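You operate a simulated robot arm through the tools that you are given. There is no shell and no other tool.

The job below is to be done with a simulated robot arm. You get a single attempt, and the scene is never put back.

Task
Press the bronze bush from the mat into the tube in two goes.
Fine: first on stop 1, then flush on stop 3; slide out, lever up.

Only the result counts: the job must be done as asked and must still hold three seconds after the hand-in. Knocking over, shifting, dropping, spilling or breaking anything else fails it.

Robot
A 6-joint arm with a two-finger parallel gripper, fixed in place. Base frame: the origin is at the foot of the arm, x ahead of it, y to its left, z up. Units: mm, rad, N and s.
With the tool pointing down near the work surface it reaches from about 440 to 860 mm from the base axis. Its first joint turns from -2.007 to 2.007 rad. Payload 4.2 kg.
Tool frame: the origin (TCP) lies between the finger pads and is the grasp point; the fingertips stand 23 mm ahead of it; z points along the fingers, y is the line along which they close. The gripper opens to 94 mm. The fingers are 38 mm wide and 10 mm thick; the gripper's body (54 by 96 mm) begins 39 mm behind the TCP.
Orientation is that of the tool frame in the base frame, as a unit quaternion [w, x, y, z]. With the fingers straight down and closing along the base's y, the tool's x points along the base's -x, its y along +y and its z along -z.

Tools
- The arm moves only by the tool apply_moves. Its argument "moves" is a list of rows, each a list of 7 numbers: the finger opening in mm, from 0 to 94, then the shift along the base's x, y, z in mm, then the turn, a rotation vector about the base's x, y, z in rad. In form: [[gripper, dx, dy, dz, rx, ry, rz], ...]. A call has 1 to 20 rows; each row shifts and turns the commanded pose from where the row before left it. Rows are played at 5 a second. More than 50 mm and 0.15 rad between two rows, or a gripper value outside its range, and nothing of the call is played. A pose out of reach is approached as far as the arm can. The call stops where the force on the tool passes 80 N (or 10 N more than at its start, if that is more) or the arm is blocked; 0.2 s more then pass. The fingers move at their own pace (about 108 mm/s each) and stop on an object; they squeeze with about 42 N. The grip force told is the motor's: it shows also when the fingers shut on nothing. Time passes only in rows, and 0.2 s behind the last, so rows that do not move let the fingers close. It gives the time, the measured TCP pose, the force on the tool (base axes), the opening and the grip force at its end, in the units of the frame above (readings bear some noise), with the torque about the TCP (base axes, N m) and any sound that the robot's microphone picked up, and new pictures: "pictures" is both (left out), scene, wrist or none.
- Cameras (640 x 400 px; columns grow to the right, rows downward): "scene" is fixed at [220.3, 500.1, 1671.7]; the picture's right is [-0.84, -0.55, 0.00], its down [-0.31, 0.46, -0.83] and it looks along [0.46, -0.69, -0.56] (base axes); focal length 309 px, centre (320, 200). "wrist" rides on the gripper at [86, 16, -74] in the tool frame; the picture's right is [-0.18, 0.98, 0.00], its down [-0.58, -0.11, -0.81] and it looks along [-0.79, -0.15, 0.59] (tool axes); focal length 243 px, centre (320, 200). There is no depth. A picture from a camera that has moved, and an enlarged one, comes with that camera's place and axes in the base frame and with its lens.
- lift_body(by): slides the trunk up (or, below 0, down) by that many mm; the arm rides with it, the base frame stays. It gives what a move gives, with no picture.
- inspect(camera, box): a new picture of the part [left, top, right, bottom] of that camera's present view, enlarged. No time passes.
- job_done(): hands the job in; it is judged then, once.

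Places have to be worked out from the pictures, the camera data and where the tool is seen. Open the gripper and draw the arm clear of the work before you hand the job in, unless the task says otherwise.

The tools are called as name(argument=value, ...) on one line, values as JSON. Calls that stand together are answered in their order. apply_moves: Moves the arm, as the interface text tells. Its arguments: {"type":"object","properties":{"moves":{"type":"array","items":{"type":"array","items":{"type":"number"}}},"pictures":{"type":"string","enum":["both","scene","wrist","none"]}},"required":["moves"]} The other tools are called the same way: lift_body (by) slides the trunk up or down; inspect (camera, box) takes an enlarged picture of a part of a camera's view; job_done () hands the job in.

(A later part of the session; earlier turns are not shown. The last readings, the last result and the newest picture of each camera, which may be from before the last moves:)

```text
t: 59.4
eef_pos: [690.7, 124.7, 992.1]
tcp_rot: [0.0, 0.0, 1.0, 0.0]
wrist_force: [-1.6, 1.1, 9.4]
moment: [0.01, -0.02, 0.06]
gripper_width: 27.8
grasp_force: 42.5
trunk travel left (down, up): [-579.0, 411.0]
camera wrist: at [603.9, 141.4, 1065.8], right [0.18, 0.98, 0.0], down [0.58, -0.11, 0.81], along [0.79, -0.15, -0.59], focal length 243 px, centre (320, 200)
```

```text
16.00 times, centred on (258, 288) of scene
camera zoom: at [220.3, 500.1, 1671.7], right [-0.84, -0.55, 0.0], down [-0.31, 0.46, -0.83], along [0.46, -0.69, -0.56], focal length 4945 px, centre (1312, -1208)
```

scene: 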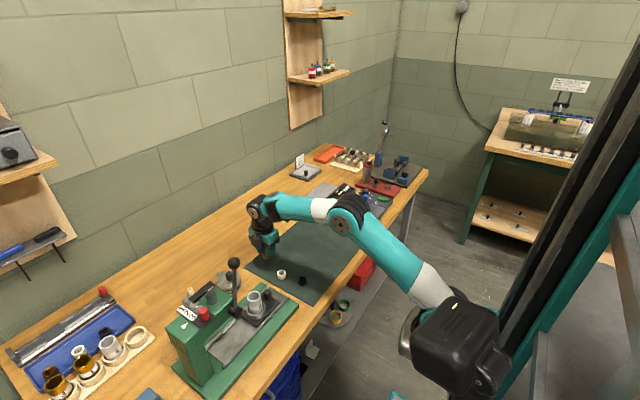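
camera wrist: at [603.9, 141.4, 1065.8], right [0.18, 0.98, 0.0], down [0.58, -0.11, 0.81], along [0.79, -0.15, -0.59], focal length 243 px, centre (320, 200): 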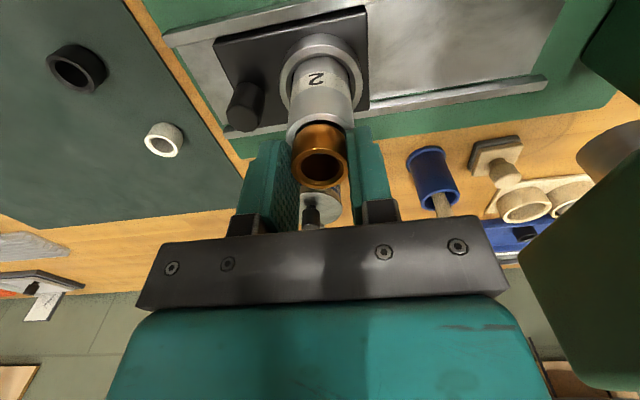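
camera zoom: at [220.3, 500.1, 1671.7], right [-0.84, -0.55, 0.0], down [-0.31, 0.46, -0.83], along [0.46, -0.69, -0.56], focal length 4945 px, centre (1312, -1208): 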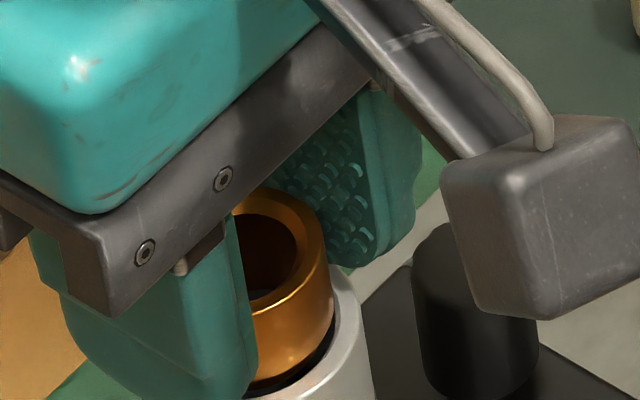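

The contact is now symmetric (9 N, moments about zero), so the bush sits centred on the lead-in. I relax the push and open the fingers carefully to see if it stays level.

apply_moves(moves=[[24, 0, 0, 0.7, 0, 0, 0], [24, 0, 0, 0, 0, 0, 0], [29, 0, 0, 0, 0, 0, 0], [30.5, 0, 0, 0, 0, 0, 0], [30.5, 0, 0, 0, 0, 0, 0]], pictures="wrist")

inspect(camera="wrist", box=[270, 100, 370, 200])

inspect(camera="scene", box=[240, 276, 276, 300])

```text
t: 60.6
eef_pos: [690.1, 124.6, 993.0]
tcp_rot: [0.0, 0.0, 1.0, 0.0]
wrist_force: [0.1, -0.3, 0.1]
moment: [0.03, 0.03, -0.01]
gripper_width: 30.6
grasp_force: 0.0
trunk travel left (down, up): [-579.0, 411.0]
camera wrist: at [604.5, 141.2, 1066.4], right [0.18, 0.98, 0.0], down [0.58, -0.11, 0.81], along [0.79, -0.15, -0.59], focal length 243 px, centre (320, 200)
```

wrist: 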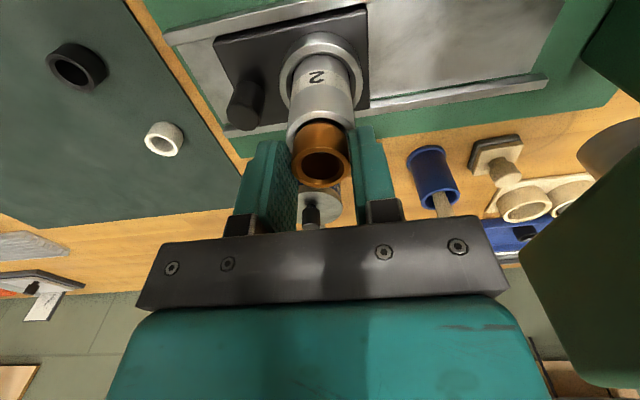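

```text
4.00 times, centred on (320, 150) of wrist
camera zoom: at [604.5, 141.2, 1066.4], right [0.18, 0.98, 0.0], down [0.58, -0.11, 0.81], along [0.79, -0.15, -0.59], focal length 970 px, centre (320, 400)
```

zoom: 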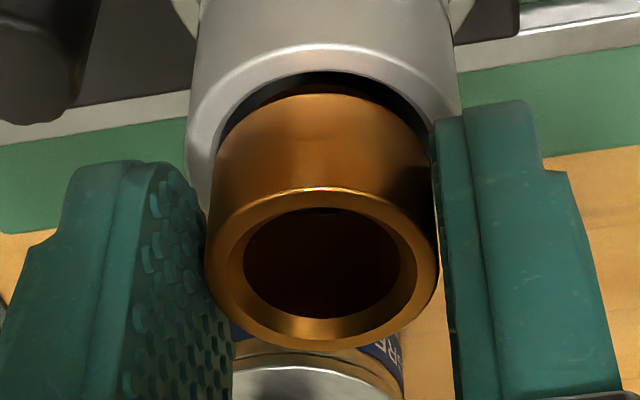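

```text
16.00 times, centred on (258, 288) of scene
camera zoom: at [220.3, 500.1, 1671.7], right [-0.84, -0.55, 0.0], down [-0.31, 0.46, -0.83], along [0.46, -0.69, -0.56], focal length 4945 px, centre (1312, -1208)
```

zoom: 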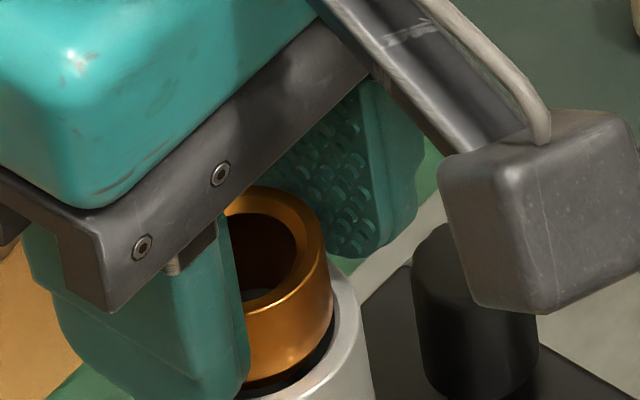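

The bush stays level with the pads open by 2 mm. I open fully and lift straight up to inspect it.

apply_moves(moves=[[40, 0, 0, 0, 0, 0, 0], [60, 0, 0, 0, 0, 0, 0], [60, 0, 0, 10, 0, 0, 0], [60, 0, 0, 20, 0, 0, 0], [60, 0, 0, 25, 0, 0, 0], [60, 0, 0, 0, 0, 0, 0]], pictures="wrist")

inspect(camera="wrist", box=[270, 30, 370, 130])

inspect(camera="scene", box=[240, 276, 276, 300])

```text
t: 62.0
eef_pos: [691.4, 124.8, 1046.3]
tcp_rot: [0.0, 0.0, 1.0, 0.0]
wrist_force: [0.1, 0.5, 0.3]
moment: [-0.01, -0.02, -0.02]
gripper_width: 59.8
grasp_force: 0.1
trunk travel left (down, up): [-579.0, 411.0]
camera wrist: at [604.4, 141.8, 1120.6], right [0.18, 0.98, 0.0], down [0.58, -0.11, 0.81], along [0.79, -0.15, -0.59], focal length 243 px, centre (320, 200)
```

wrist: 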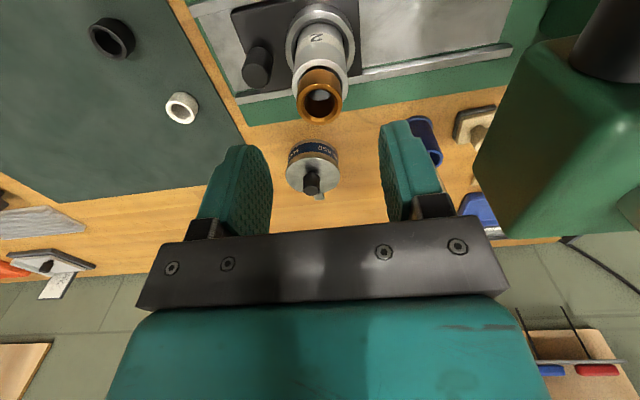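

```text
4.00 times, centred on (320, 80) of wrist
camera zoom: at [604.4, 141.8, 1120.6], right [0.18, 0.98, 0.0], down [0.58, -0.11, 0.81], along [0.79, -0.15, -0.59], focal length 970 px, centre (320, 680)
```

zoom: 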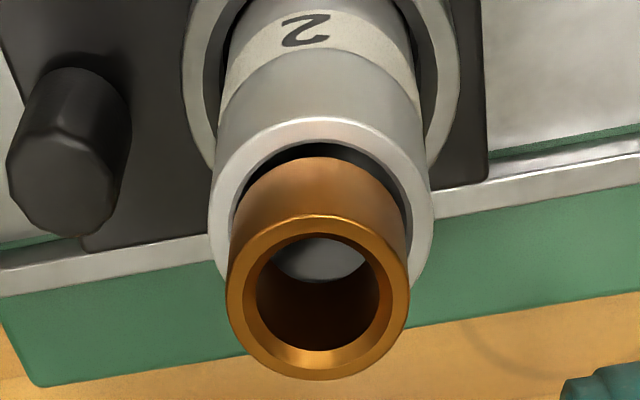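

```text
16.00 times, centred on (258, 288) of scene
camera zoom: at [220.3, 500.1, 1671.7], right [-0.84, -0.55, 0.0], down [-0.31, 0.46, -0.83], along [0.46, -0.69, -0.56], focal length 4945 px, centre (1312, -1208)
```

zoom: 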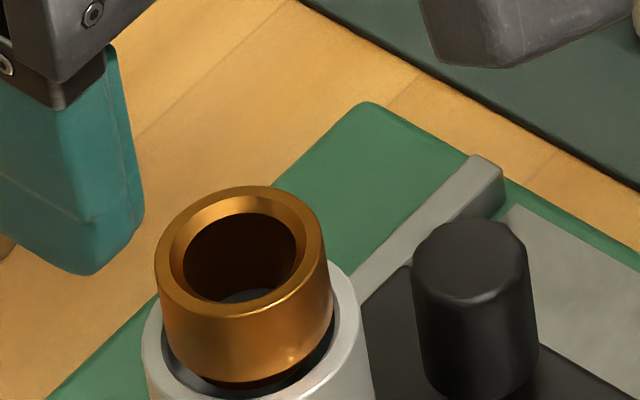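

The bush now stands upright and concentric in the tube's mouth, clearly sunk into the lead-in. Next I raise the arm and move it in front of the press head (about (530,260,1200)) to study the stop slide, the lever and the ram.

apply_moves(moves=[[60, 0, 0, 40, 0, 0, 0], [60, 0, 0, 40, 0, 0, 0], [60, 0, 0, 40, 0, 0, 0], [60, 0, 0, 35, 0, 0, 0], [60, -40, 0, 0, 0, 0, 0], [60, -40, 0, 0, 0, 0, 0], [60, -40, 0, 0, 0, 0, 0], [60, -40, 0, 0, 0, 0, 0], [60, 0, 45, 0, 0, 0, 0], [60, 0, 45, 0, 0, 0, 0], [60, 0, 45, 0, 0, 0, 0], [60, 0, 0, 0, 0, 0, 0]], pictures="both")

inspect(camera="wrist", box=[220, 20, 420, 200])

inspect(camera="scene", box=[160, 250, 280, 350])

```text
t: 64.6
eef_pos: [531.8, 263.2, 1203.1]
tcp_rot: [0.0, 0.0, 1.0, 0.0]
wrist_force: [-0.3, 0.7, -0.5]
moment: [-0.01, -0.02, 0.01]
gripper_width: 59.9
grasp_force: 0.1
trunk travel left (down, up): [-579.0, 411.0]
camera wrist: at [444.8, 280.2, 1276.7], right [0.18, 0.98, 0.0], down [0.58, -0.11, 0.81], along [0.79, -0.15, -0.59], focal length 243 px, centre (320, 200)
```

scene: 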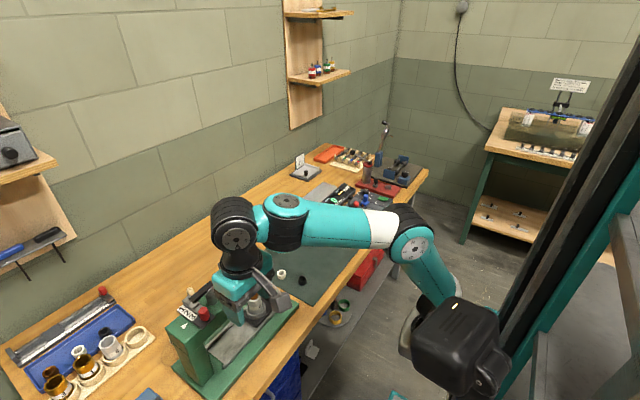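
wrist: 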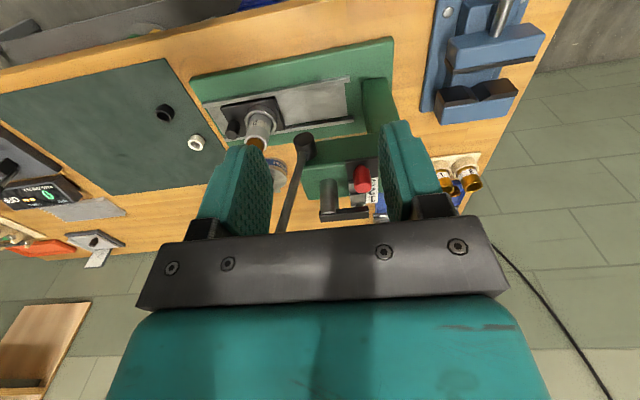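

```text
2.22 times, centred on (320, 110) of wrist
camera zoom: at [444.8, 280.2, 1276.7], right [0.18, 0.98, 0.0], down [0.58, -0.11, 0.81], along [0.79, -0.15, -0.59], focal length 539 px, centre (320, 400)
```

zoom: 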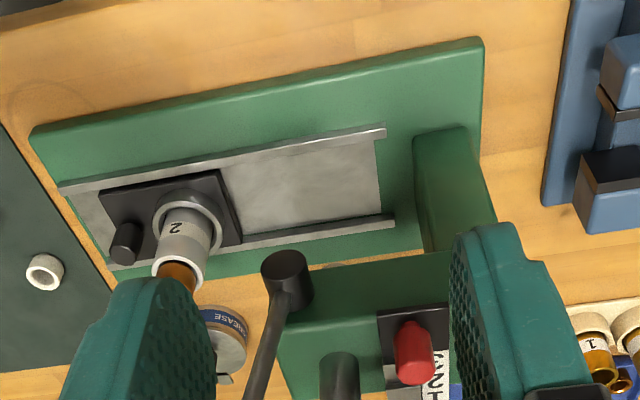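

```text
4.00 times, centred on (220, 300) of scene
camera zoom: at [220.3, 500.1, 1671.7], right [-0.84, -0.55, 0.0], down [-0.31, 0.46, -0.83], along [0.46, -0.69, -0.56], focal length 1236 px, centre (720, -200)
```

zoom: 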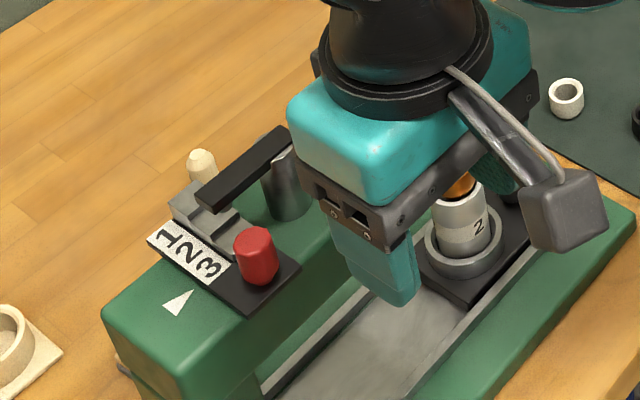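

The pointer's tip is at x≈689, right at "3" (numbers at x≈724/706/688, 18 mm pitch), so the stop must be moved 36 mm towards -x to reach 1. I look closer at the knob, the ram arm and the lever hub.

inspect(camera="wrist", box=[290, 150, 390, 230])

inspect(camera="scene", box=[175, 280, 240, 325])

inspect(camera="wrist", box=[240, 90, 340, 170])

```text
5.00 times, centred on (340, 190) of wrist
camera zoom: at [444.8, 280.2, 1276.7], right [0.18, 0.98, 0.0], down [0.58, -0.11, 0.81], along [0.79, -0.15, -0.59], focal length 1213 px, centre (220, 250)
```

zoom: 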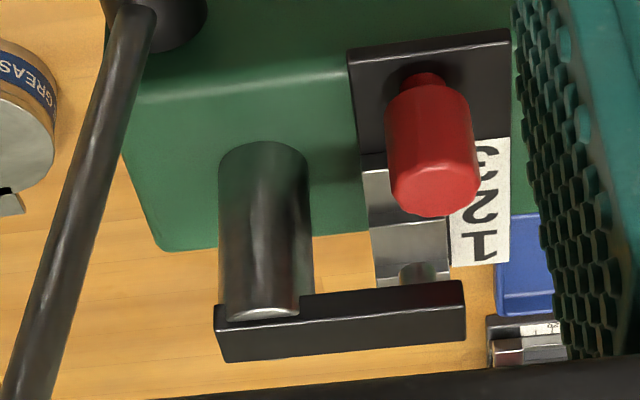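

```text
8.89 times, centred on (208, 302) of scene
camera zoom: at [220.3, 500.1, 1671.7], right [-0.84, -0.55, 0.0], down [-0.31, 0.46, -0.83], along [0.46, -0.69, -0.56], focal length 2747 px, centre (1320, -711)
```

zoom: 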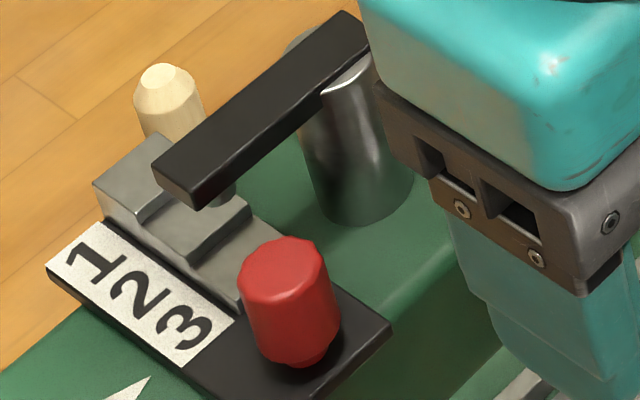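

```text
5.00 times, centred on (290, 130) of wrist
camera zoom: at [444.8, 280.2, 1276.7], right [0.18, 0.98, 0.0], down [0.58, -0.11, 0.81], along [0.79, -0.15, -0.59], focal length 1213 px, centre (470, 550)
```

zoom: 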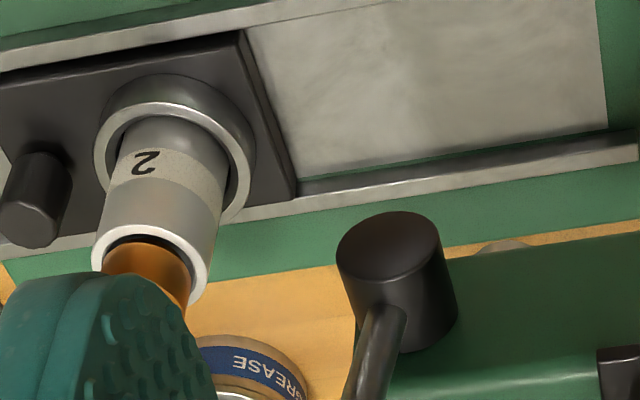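

The knob is at about (657,289) with its top at z≈1112; the ram's arm lies at x>680 and z<1131, so a vertical grip of the knob's top is clear. I move above the knob.

apply_moves(moves=[[60, 0, 26, 0, 0, 0, 0], [60, 40, 0, 0, 0, 0, 0], [60, 40, 0, 0, 0, 0, 0], [60, 40, 0, -15, 0, 0, 0], [60, 0, 0, -10, 0, 0, 0], [60, 0, 0, 0, 0, 0, 0]], pictures="both")

inspect(camera="wrist", box=[260, 60, 400, 180])

inspect(camera="scene", box=[165, 240, 255, 330])

```text
t: 66.0
eef_pos: [637.5, 272.7, 1165.0]
tcp_rot: [0.001, 0.0, 1.0, 0.001]
wrist_force: [-0.8, -0.4, 0.9]
moment: [-0.02, 0.04, 0.03]
gripper_width: 60.1
grasp_force: 0.1
out of reach, approached as far as the arm can: row 3, 4
trunk travel left (down, up): [-579.0, 411.0]
camera wrist: at [551.6, 290.0, 1238.5], right [0.18, 0.98, 0.0], down [0.58, -0.11, 0.81], along [0.79, -0.15, -0.59], focal length 243 px, centre (320, 200)
```

scene: 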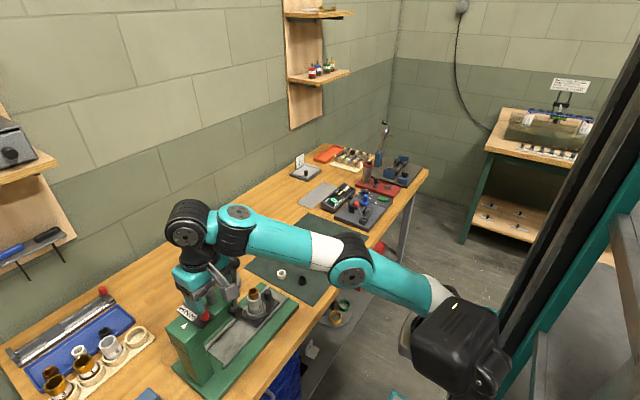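
wrist: 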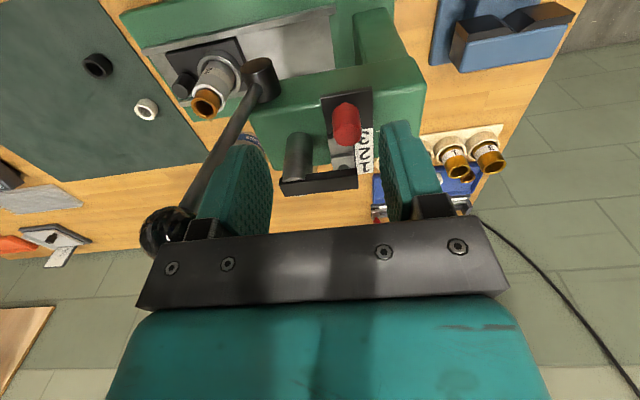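

```text
3.33 times, centred on (330, 120) of wrist
camera zoom: at [551.6, 290.0, 1238.5], right [0.18, 0.98, 0.0], down [0.58, -0.11, 0.81], along [0.79, -0.15, -0.59], focal length 809 px, centre (287, 467)
```

zoom: 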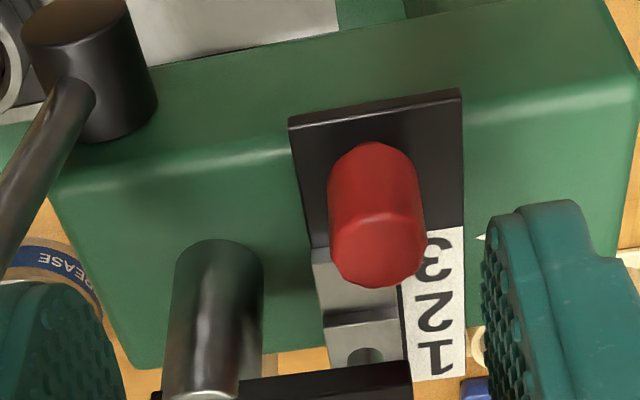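

```text
4.44 times, centred on (210, 285) of scene
camera zoom: at [220.3, 500.1, 1671.7], right [-0.84, -0.55, 0.0], down [-0.31, 0.46, -0.83], along [0.46, -0.69, -0.56], focal length 1374 px, centre (809, -178)
```

zoom: 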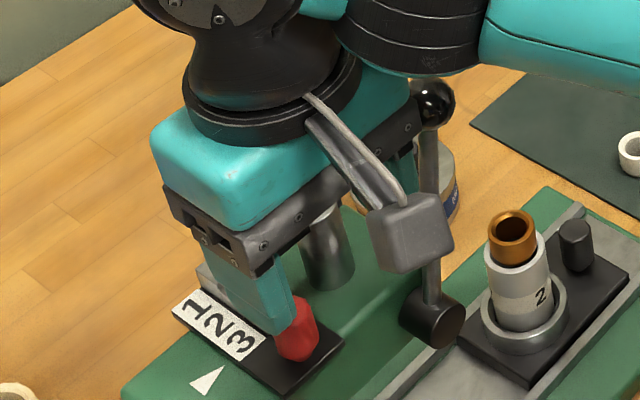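

The arm is at the edge of its reach here (too high for the lowered trunk), and stopped at (637,273,1165), clear of the lever ball. I raise the trunk by 150 mm to regain reach at this height.

lift_body(by=150)

```text
t: 67.7
eef_pos: [638.0, 274.1, 1314.6]
tcp_rot: [0.0, 0.0, 1.0, 0.0]
wrist_force: [-0.1, -0.1, -0.2]
moment: [-0.01, -0.03, 0.01]
gripper_width: 60.0
grasp_force: 0.0
trunk travel left (down, up): [-729.0, 261.0]
```

apply_moves(moves=[[60, 16, 14.6, 0, 0, 0, 0], [60, 0, 0, -45, 0, 0, 0], [60, 0, 0, -45, 0, 0, 0], [60, 0, 0, -40, 0, 0, 0], [60, 0, 0, -20, 0, 0, 0], [60, 0, 0, 0, 0, 0, 0]], pictures="both")

inspect(camera="wrist", box=[260, 60, 400, 180])

inspect(camera="scene", box=[165, 240, 255, 330])

```text
t: 69.1
eef_pos: [636.6, 275.3, 1164.6]
tcp_rot: [0.0, 0.0, 1.0, 0.0]
wrist_force: [-0.4, 0.5, 0.5]
moment: [-0.01, 0.02, 0.0]
gripper_width: 60.2
grasp_force: 0.0
out of reach, approached as far as the arm can: row 1
trunk travel left (down, up): [-729.0, 261.0]
camera wrist: at [551.0, 292.8, 1238.0], right [0.18, 0.98, 0.0], down [0.58, -0.11, 0.81], along [0.79, -0.15, -0.59], focal length 243 px, centre (320, 200)
```

scene: 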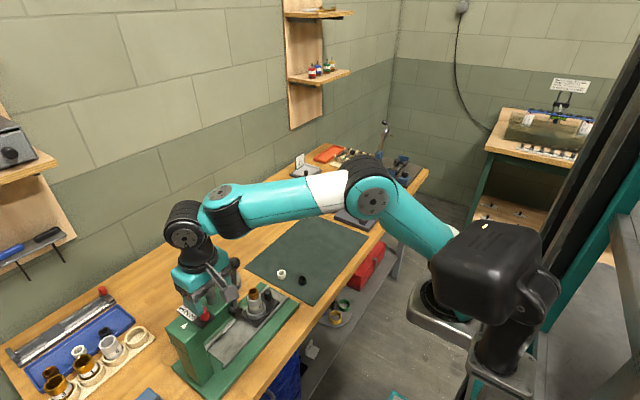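
wrist: 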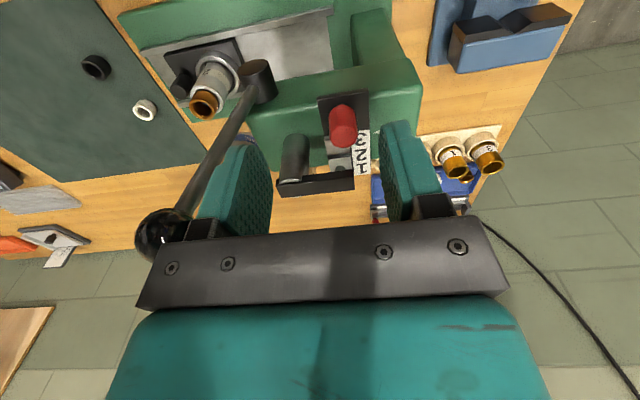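

```text
3.33 times, centred on (330, 120) of wrist
camera zoom: at [551.0, 292.8, 1238.0], right [0.18, 0.98, 0.0], down [0.58, -0.11, 0.81], along [0.79, -0.15, -0.59], focal length 809 px, centre (287, 467)
```

zoom: 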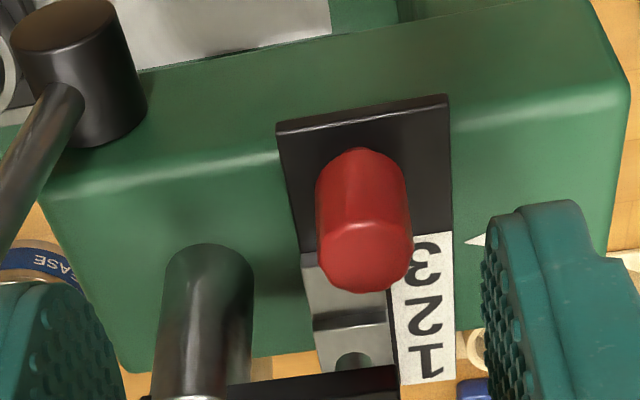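

```text
4.44 times, centred on (210, 285) of scene
camera zoom: at [220.3, 500.1, 1671.7], right [-0.84, -0.55, 0.0], down [-0.31, 0.46, -0.83], along [0.46, -0.69, -0.56], focal length 1374 px, centre (809, -178)
```

zoom: 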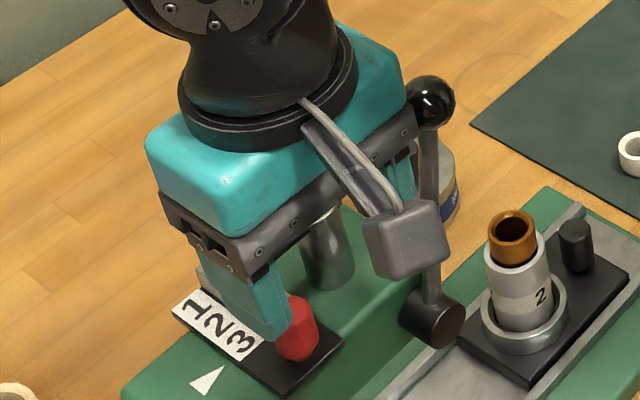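

The sideways step was refused while high up; down here with the raised trunk it should be in reach. I repeat the sideways shift to (654,288.7).

apply_moves(moves=[[60, 8, 7, 0, 0, 0, 0], [60, 8, 6.5, 0, 0, 0, 0], [60, 0, 0, 0, 0, 0, 0]], pictures="wrist")

inspect(camera="wrist", box=[260, 60, 400, 180])

inspect(camera="scene", box=[165, 240, 255, 330])

```text
t: 69.9
eef_pos: [652.8, 288.0, 1165.7]
tcp_rot: [0.001, -0.001, 1.0, 0.0]
wrist_force: [-0.5, 0.2, -0.3]
moment: [0.04, 0.0, 0.03]
gripper_width: 60.0
grasp_force: 0.0
trunk travel left (down, up): [-729.0, 261.0]
camera wrist: at [566.5, 305.5, 1237.9], right [0.18, 0.98, 0.0], down [0.58, -0.11, 0.81], along [0.79, -0.15, -0.59], focal length 243 px, centre (320, 200)
```

wrist: 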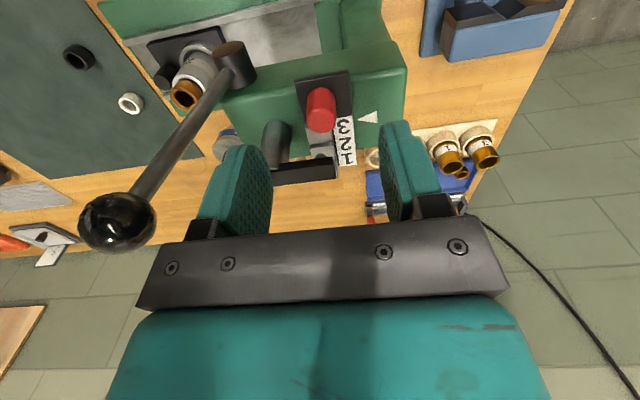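

```text
3.33 times, centred on (330, 120) of wrist
camera zoom: at [566.5, 305.5, 1237.9], right [0.18, 0.98, 0.0], down [0.58, -0.11, 0.81], along [0.79, -0.15, -0.59], focal length 809 px, centre (287, 467)
```

zoom: 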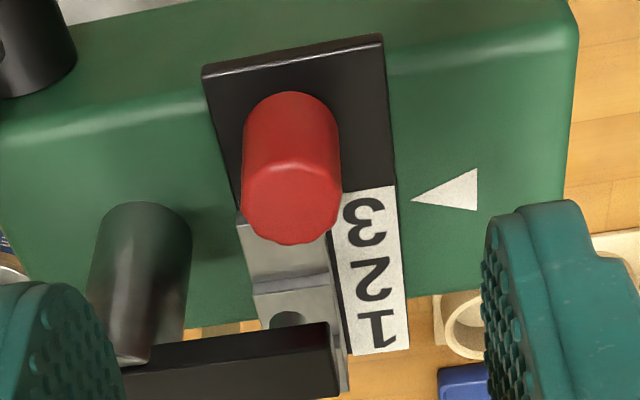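

```text
4.44 times, centred on (210, 285) of scene
camera zoom: at [220.3, 500.1, 1671.7], right [-0.84, -0.55, 0.0], down [-0.31, 0.46, -0.83], along [0.46, -0.69, -0.56], focal length 1374 px, centre (809, -178)
```

zoom: 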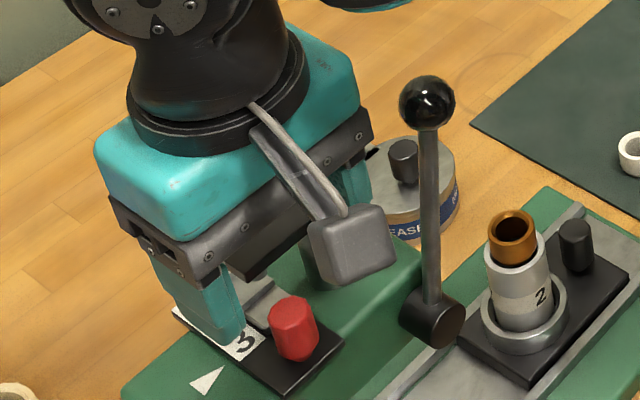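

The pointer clearly reads 3. The knob is straight below at about (654.5,289.3), 18–20 mm across. I lower to TCP z≈1121 and close on it.

apply_moves(moves=[[60, 1, 1.3, -20, 0, 0, 0], [60, 0, 0, -15, 0, 0, 0], [60, 0, 0, -8, 0, 0, 0], [60, 0, 0, 0, 0, 0, 0]], pictures="wrist")

inspect(camera="wrist", box=[240, 90, 400, 210])

inspect(camera="scene", box=[165, 250, 245, 330])

```text
t: 70.9
eef_pos: [653.5, 288.2, 1122.2]
tcp_rot: [0.0, 0.0, 1.0, 0.0]
wrist_force: [1.0, -1.0, 0.1]
moment: [-0.03, -0.02, 0.0]
gripper_width: 60.1
grasp_force: 0.0
trunk travel left (down, up): [-729.0, 261.0]
camera wrist: at [567.1, 305.5, 1195.2], right [0.18, 0.98, 0.0], down [0.58, -0.11, 0.81], along [0.79, -0.15, -0.59], focal length 243 px, centre (320, 200)
```

wrist: 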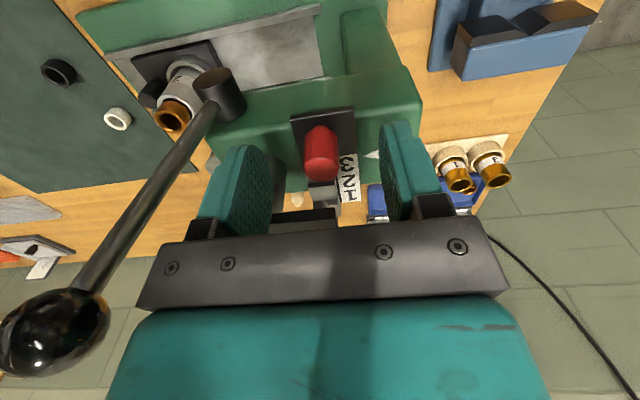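

```text
3.33 times, centred on (320, 150) of wrist
camera zoom: at [567.1, 305.5, 1195.2], right [0.18, 0.98, 0.0], down [0.58, -0.11, 0.81], along [0.79, -0.15, -0.59], focal length 809 px, centre (320, 367)
```

zoom: 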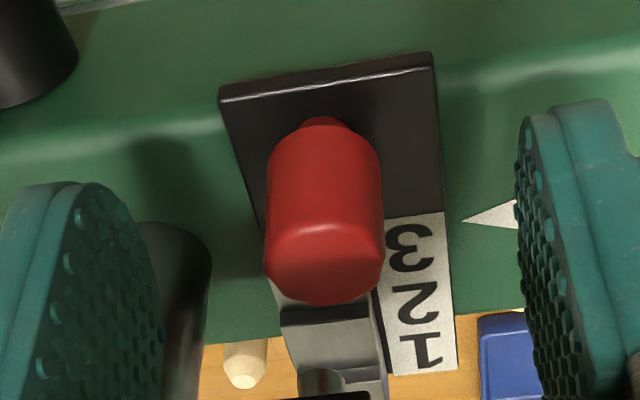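

```text
5.00 times, centred on (205, 290) of scene
camera zoom: at [220.3, 500.1, 1671.7], right [-0.84, -0.55, 0.0], down [-0.31, 0.46, -0.83], along [0.46, -0.69, -0.56], focal length 1545 px, centre (895, -250)
```

zoom: 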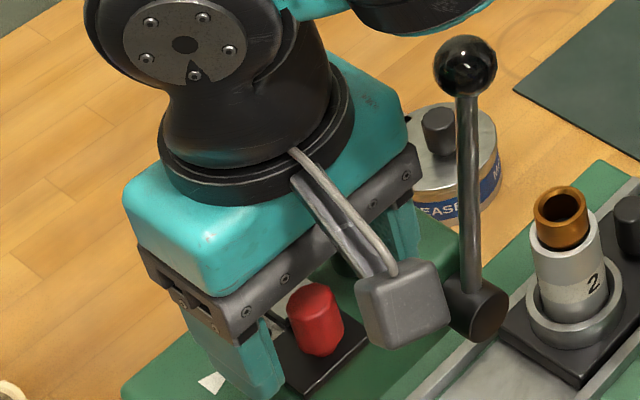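

The knob is centred between the pads. I close on it.

apply_moves(moves=[[40, 0, 0, -2, 0, 0, 0], [25, 0, 0, 0, 0, 0, 0], [14, 0, 0, 0, 0, 0, 0], [14, 0, 0, 0, 0, 0, 0]], pictures="wrist")

inspect(camera="wrist", box=[240, 90, 400, 210])

```text
t: 71.9
eef_pos: [653.4, 287.5, 1117.9]
tcp_rot: [0.0, 0.0, 1.0, 0.0]
wrist_force: [-0.5, 0.3, 0.3]
moment: [-0.26, -0.04, -0.01]
gripper_width: 18.8
grasp_force: 44.8
trunk travel left (down, up): [-729.0, 261.0]
camera wrist: at [567.4, 305.0, 1192.5], right [0.18, 0.98, 0.0], down [0.58, -0.11, 0.81], along [0.79, -0.15, -0.59], focal length 243 px, centre (320, 200)
```

wrist: 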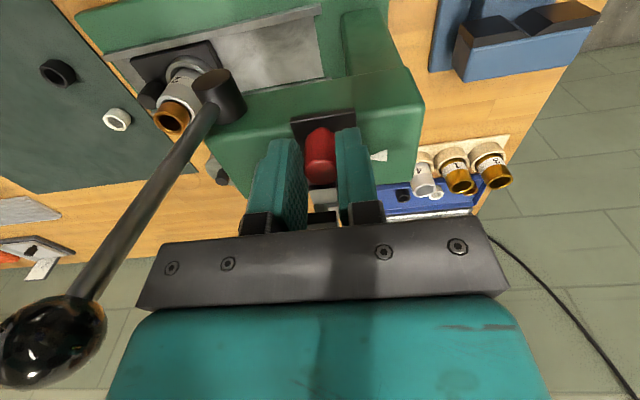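

```text
3.33 times, centred on (320, 150) of wrist
camera zoom: at [567.4, 305.0, 1192.5], right [0.18, 0.98, 0.0], down [0.58, -0.11, 0.81], along [0.79, -0.15, -0.59], focal length 809 px, centre (320, 367)
```

zoom: 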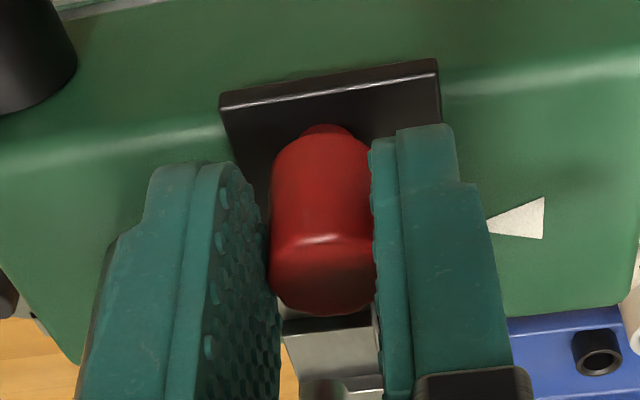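

The knob is gripped (18.8 mm). I now pull the stop slide towards -x, first by 18 mm (to 2) in small steps, watching the force.

apply_moves(moves=[[14, -3, 0, 0, 0, 0, 0], [14, -3, 0, 0, 0, 0, 0], [14, -4, 0, 0, 0, 0, 0], [14, -4, 0, 0, 0, 0, 0], [14, -4, 0, 0, 0, 0, 0], [14, 0, 0, 0, 0, 0, 0]], pictures="wrist")

inspect(camera="scene", box=[165, 270, 245, 330])

```text
t: 73.3
eef_pos: [636.8, 287.9, 1118.3]
tcp_rot: [-0.001, 0.0, 1.0, 0.001]
wrist_force: [-2.9, -8.5, 0.0]
moment: [0.09, -0.16, -0.1]
gripper_width: 19.1
grasp_force: 45.6
trunk travel left (down, up): [-729.0, 261.0]
camera wrist: at [550.5, 305.0, 1192.6], right [0.18, 0.98, 0.0], down [0.58, -0.11, 0.81], along [0.79, -0.15, -0.59], focal length 243 px, centre (320, 200)
```

wrist: 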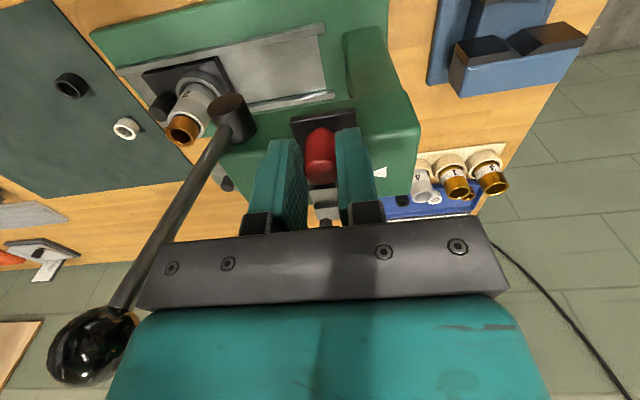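

```text
6.67 times, centred on (205, 300) of scene
camera zoom: at [220.3, 500.1, 1671.7], right [-0.84, -0.55, 0.0], down [-0.31, 0.46, -0.83], along [0.46, -0.69, -0.56], focal length 2060 px, centre (1087, -467)
```

zoom: 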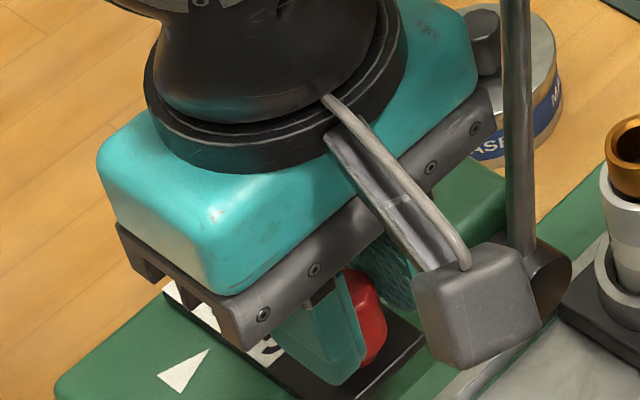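

The slide follows easily. I pull the remaining 18 mm to stop 1.

apply_moves(moves=[[14, -4, 0.4, 0, 0, 0, 0], [14, -4, 0, 0, 0, 0, 0], [14, -4, 0, 0, 0, 0, 0], [14, -4, 0, 0, 0, 0, 0], [14, -2, 0, 0, 0, 0, 0], [14, 0, 0, 0, 0, 0, 0]], pictures="wrist")

inspect(camera="scene", box=[165, 270, 245, 330])

inspect(camera="wrist", box=[270, 100, 410, 210])

```text
t: 74.7
eef_pos: [617.3, 288.3, 1117.8]
tcp_rot: [-0.001, 0.0, 1.0, 0.0]
wrist_force: [-1.7, -22.4, 2.5]
moment: [-0.21, -0.28, -0.21]
gripper_width: 18.9
grasp_force: 45.2
trunk travel left (down, up): [-729.0, 261.0]
camera wrist: at [532.0, 305.2, 1192.6], right [0.19, 0.98, 0.0], down [0.58, -0.11, 0.81], along [0.79, -0.15, -0.59], focal length 243 px, centre (320, 200)
```

wrist: 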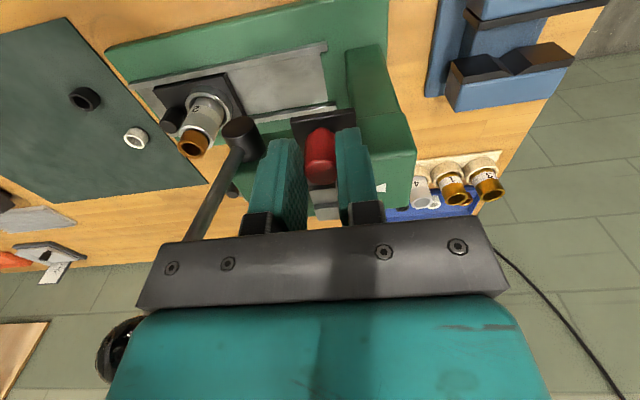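

```text
6.67 times, centred on (205, 300) of scene
camera zoom: at [220.3, 500.1, 1671.7], right [-0.84, -0.55, 0.0], down [-0.31, 0.46, -0.83], along [0.46, -0.69, -0.56], focal length 2060 px, centre (1087, -467)
```

zoom: 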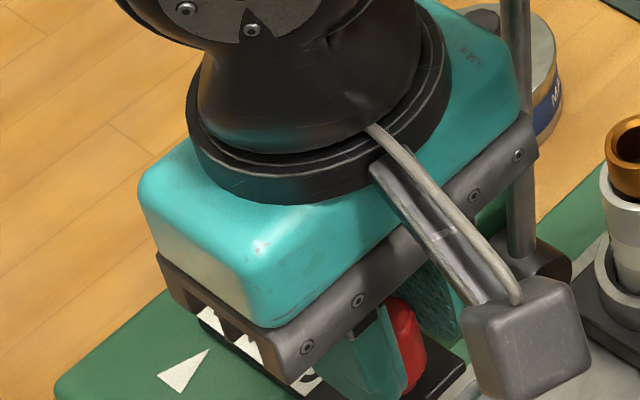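

```text
3.64 times, centred on (340, 155) of wrist
camera zoom: at [532.0, 305.2, 1192.6], right [0.19, 0.98, 0.0], down [0.58, -0.11, 0.81], along [0.79, -0.15, -0.59], focal length 882 px, centre (247, 364)
```

zoom: 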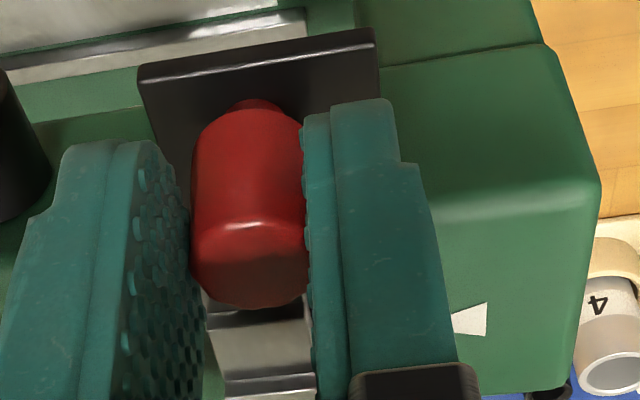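

The slide end has moved from x≈644.6 to ≈608.5, i.e. 36 mm. There is a side force in y (the slide runs slightly skew), so I relieve it, then open the fingers and rise to check the pointer.

apply_moves(moves=[[14, 0, -1.5, 0, 0, 0, 0], [14, 0, 0, 0, 0, 0, 0], [30, 0, 0, 0, 0, 0, 0], [50, 0, 0, 0, 0, 0, 0], [56, 0, 0, 0, 0, 0, 0], [56, 0, 0, 20, 0, 0, 0], [56, 0, 0, 25, 0, 0, 0], [56, -20, 0, 0, 0, 0, 0], [56, -30, 0, 0, 0, 0, 0], [56, 0, 0, 0, 0, 0, 0]], pictures="both")

inspect(camera="wrist", box=[270, 60, 410, 180])

inspect(camera="scene", box=[165, 260, 245, 330])

```text
t: 76.9
eef_pos: [569.3, 289.0, 1165.2]
tcp_rot: [0.0, 0.0, 1.0, 0.001]
wrist_force: [0.1, 0.0, 0.2]
moment: [0.01, -0.03, -0.02]
gripper_width: 56.3
grasp_force: 0.0
trunk travel left (down, up): [-729.0, 261.0]
camera wrist: at [483.3, 305.1, 1238.5], right [0.18, 0.98, 0.0], down [0.58, -0.11, 0.81], along [0.79, -0.15, -0.59], focal length 243 px, centre (320, 200)
```

scene: 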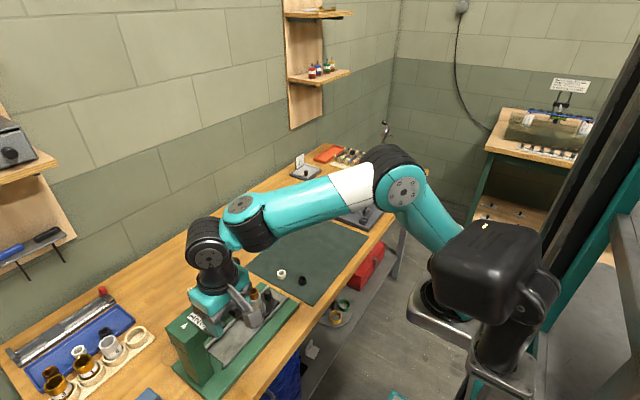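
wrist: 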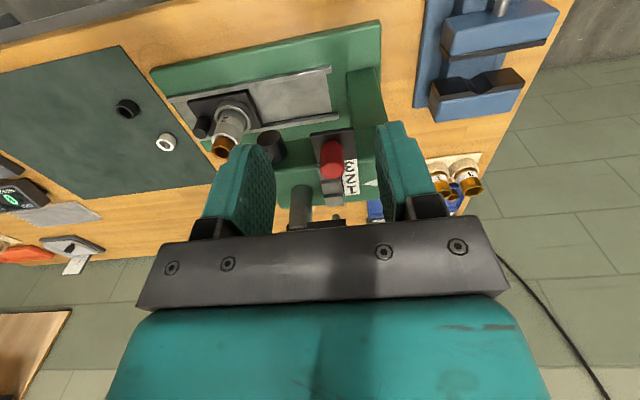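

```text
3.33 times, centred on (340, 120) of wrist
camera zoom: at [483.3, 305.1, 1238.5], right [0.18, 0.98, 0.0], down [0.58, -0.11, 0.81], along [0.79, -0.15, -0.59], focal length 809 px, centre (253, 467)
```

zoom: 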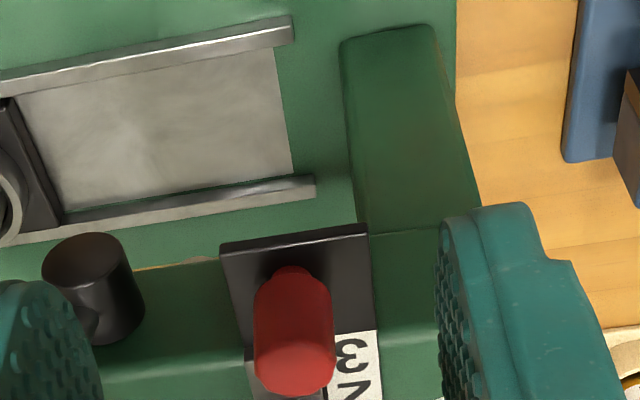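

```text
5.71 times, centred on (205, 295) of scene
camera zoom: at [220.3, 500.1, 1671.7], right [-0.84, -0.55, 0.0], down [-0.31, 0.46, -0.83], along [0.46, -0.69, -0.56], focal length 1766 px, centre (977, -343)
```

zoom: 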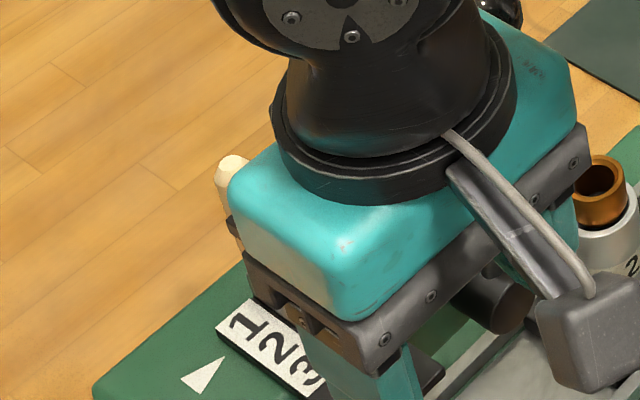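

inspect(camera="scene", box=[185, 308, 225, 334])

inspect(camera="wrist", box=[310, 120, 400, 230])

```text
15.38 times, centred on (205, 321) of scene
camera zoom: at [220.3, 500.1, 1671.7], right [-0.84, -0.55, 0.0], down [-0.31, 0.46, -0.83], along [0.46, -0.69, -0.56], focal length 4754 px, centre (2089, -1662)
```

zoom: 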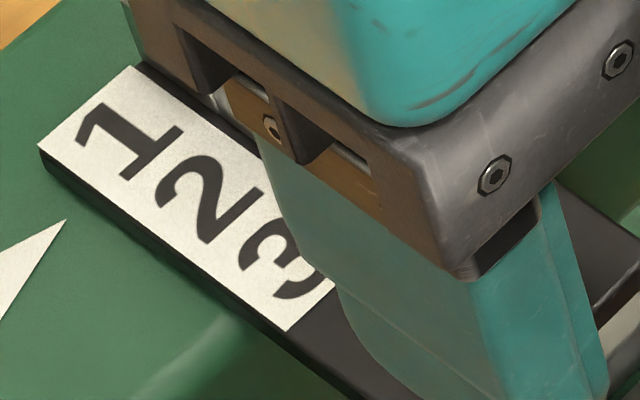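

```text
3.64 times, centred on (355, 175) of wrist
camera zoom: at [483.3, 305.1, 1238.5], right [0.18, 0.98, 0.0], down [0.58, -0.11, 0.81], along [0.79, -0.15, -0.59], focal length 882 px, centre (193, 291)
```

zoom: 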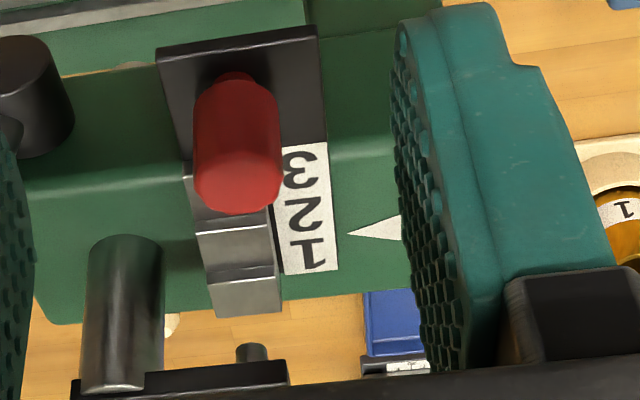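

Stop 1 is set (the pointer is at 1, same registration as it had at 3). Next I have to push the sled in. The space under the head is tight, so I'll hold the sled knob with the tool tilted about 40° from the -y side. First I back away from the head and go round to above the -y end of the press.

apply_moves(moves=[[56, -40, 0, 0, 0, 0, 0], [56, -30, -20, 0, 0, 0, 0], [56, 0, -45, 0, 0, 0, 0], [56, 0, -45, 0, 0, 0, 0], [56, 0, -45, 0, 0, 0, 0], [56, 0, -45, 0, 0, 0, 0], [56, 0, -45, 0, 0, 0, 0], [56, 0, -45, 0, 0, 0, 0], [56, 45, 0, 0, 0, 0, 0], [56, 45, 0, 0, 0, 0, 0], [56, 45, 0, 0, 0, 0, 0], [56, 45, 0, 0, 0, 0, 0], [56, 14, 0, 0, 0, 0, 0], [56, 0, 0, 0, 0, 0, 0]], pictures="scene")

```text
t: 79.9
eef_pos: [694.7, -3.4, 1162.8]
tcp_rot: [0.001, 0.0, 1.0, 0.0]
wrist_force: [-0.1, 0.7, 0.0]
moment: [0.0, 0.03, -0.01]
gripper_width: 56.1
grasp_force: 0.1
trunk travel left (down, up): [-729.0, 261.0]
```

scene: 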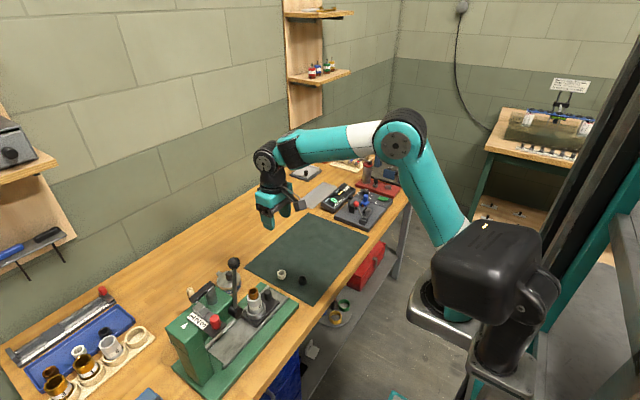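

The press is now unobstructed in the scene view; I check the bush, the stop slide and the lever once more, and lower the trunk by 150 mm.

inspect(camera="scene", box=[160, 250, 310, 360])

inspect(camera="scene", box=[180, 280, 240, 335])

lift_body(by=-150)

```text
3.64 times, centred on (235, 305) of scene
camera zoom: at [220.3, 500.1, 1671.7], right [-0.84, -0.55, 0.0], down [-0.31, 0.46, -0.83], along [0.46, -0.69, -0.56], focal length 1124 px, centre (629, -182)
```

zoom: 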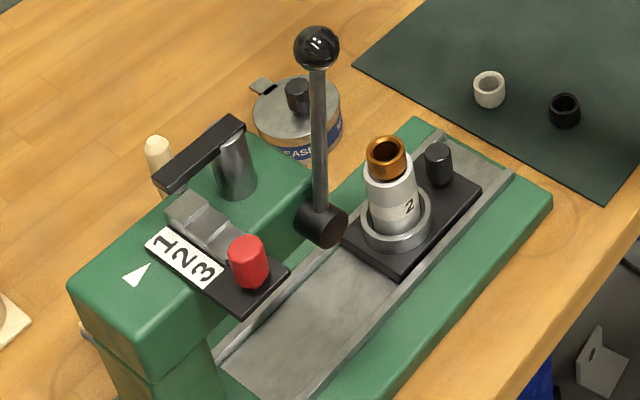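

```text
7.27 times, centred on (210, 308) of scene
camera zoom: at [220.3, 500.1, 1671.7], right [-0.84, -0.55, 0.0], down [-0.31, 0.46, -0.83], along [0.46, -0.69, -0.56], focal length 2248 px, centre (1120, -582)
```

zoom: 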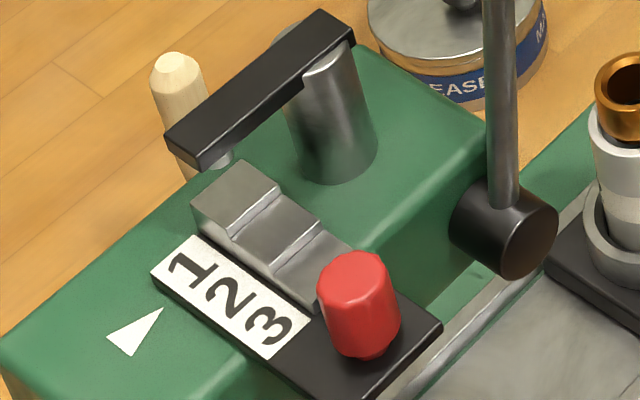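

```text
t: 81.7
eef_pos: [693.9, -2.7, 1013.5]
tcp_rot: [-0.001, 0.0, 1.0, 0.001]
wrist_force: [-0.4, -0.1, 0.3]
moment: [0.02, -0.01, 0.01]
gripper_width: 56.0
grasp_force: 0.1
trunk travel left (down, up): [-579.0, 411.0]
```

The picture confirms the pointer at 1 and the bush upright in the tube. Now I turn the tool +90° about z and tilt it 0.7 rad about x, so the fingers point towards +y and down, closing along x.

apply_moves(moves=[[40, 0, 0, 0, 0, 0, 0.143], [40, 0, 0, 0, 0, 0, 0.143], [40, 0, 0, 0, 0, 0, 0.143], [40, 0, 0, 0, 0, 0, 0.143], [40, 0, 0, 0, 0, 0, 0.143], [40, 0, 0, 0, 0, 0, 0.143], [40, 0, 0, 0, 0, 0, 0.143], [40, 0, 0, 0, 0, 0, 0.143], [40, 0, 0, 0, 0, 0, 0.143], [40, 0, 0, 0, 0, 0, 0.143], [40, 0, 0, 0, 0, 0, 0.141], [40, 0, 0, 0, 0.14, 0, 0], [40, 0, 0, 0, 0.14, 0, 0], [40, 0, 0, 0, 0.14, 0, 0], [40, 0, 0, 0, 0.14, 0, 0], [40, 0, 0, 0, 0.14, 0, 0], [40, 0, 0, 0, 0, 0, 0]], pictures="both")

```text
t: 85.3
eef_pos: [693.4, -2.9, 1013.1]
tcp_rot: [0.244, -0.664, 0.664, 0.243]
wrist_force: [-0.1, -0.1, 0.4]
moment: [0.01, 0.0, -0.02]
gripper_width: 40.2
grasp_force: 0.0
trunk travel left (down, up): [-579.0, 411.0]
camera wrist: at [677.5, -116.0, 1012.4], right [-0.98, 0.14, 0.12], down [0.11, -0.08, 0.99], along [0.15, 0.99, 0.06], focal length 243 px, centre (320, 200)
```

scene: 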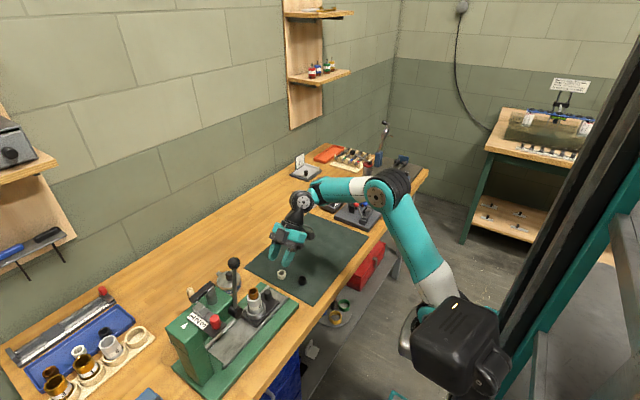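
wrist: 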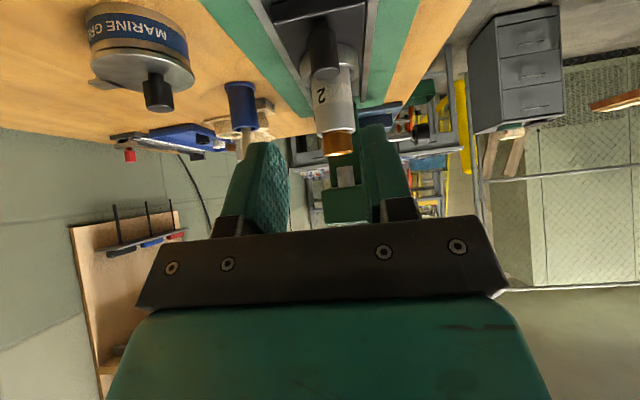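

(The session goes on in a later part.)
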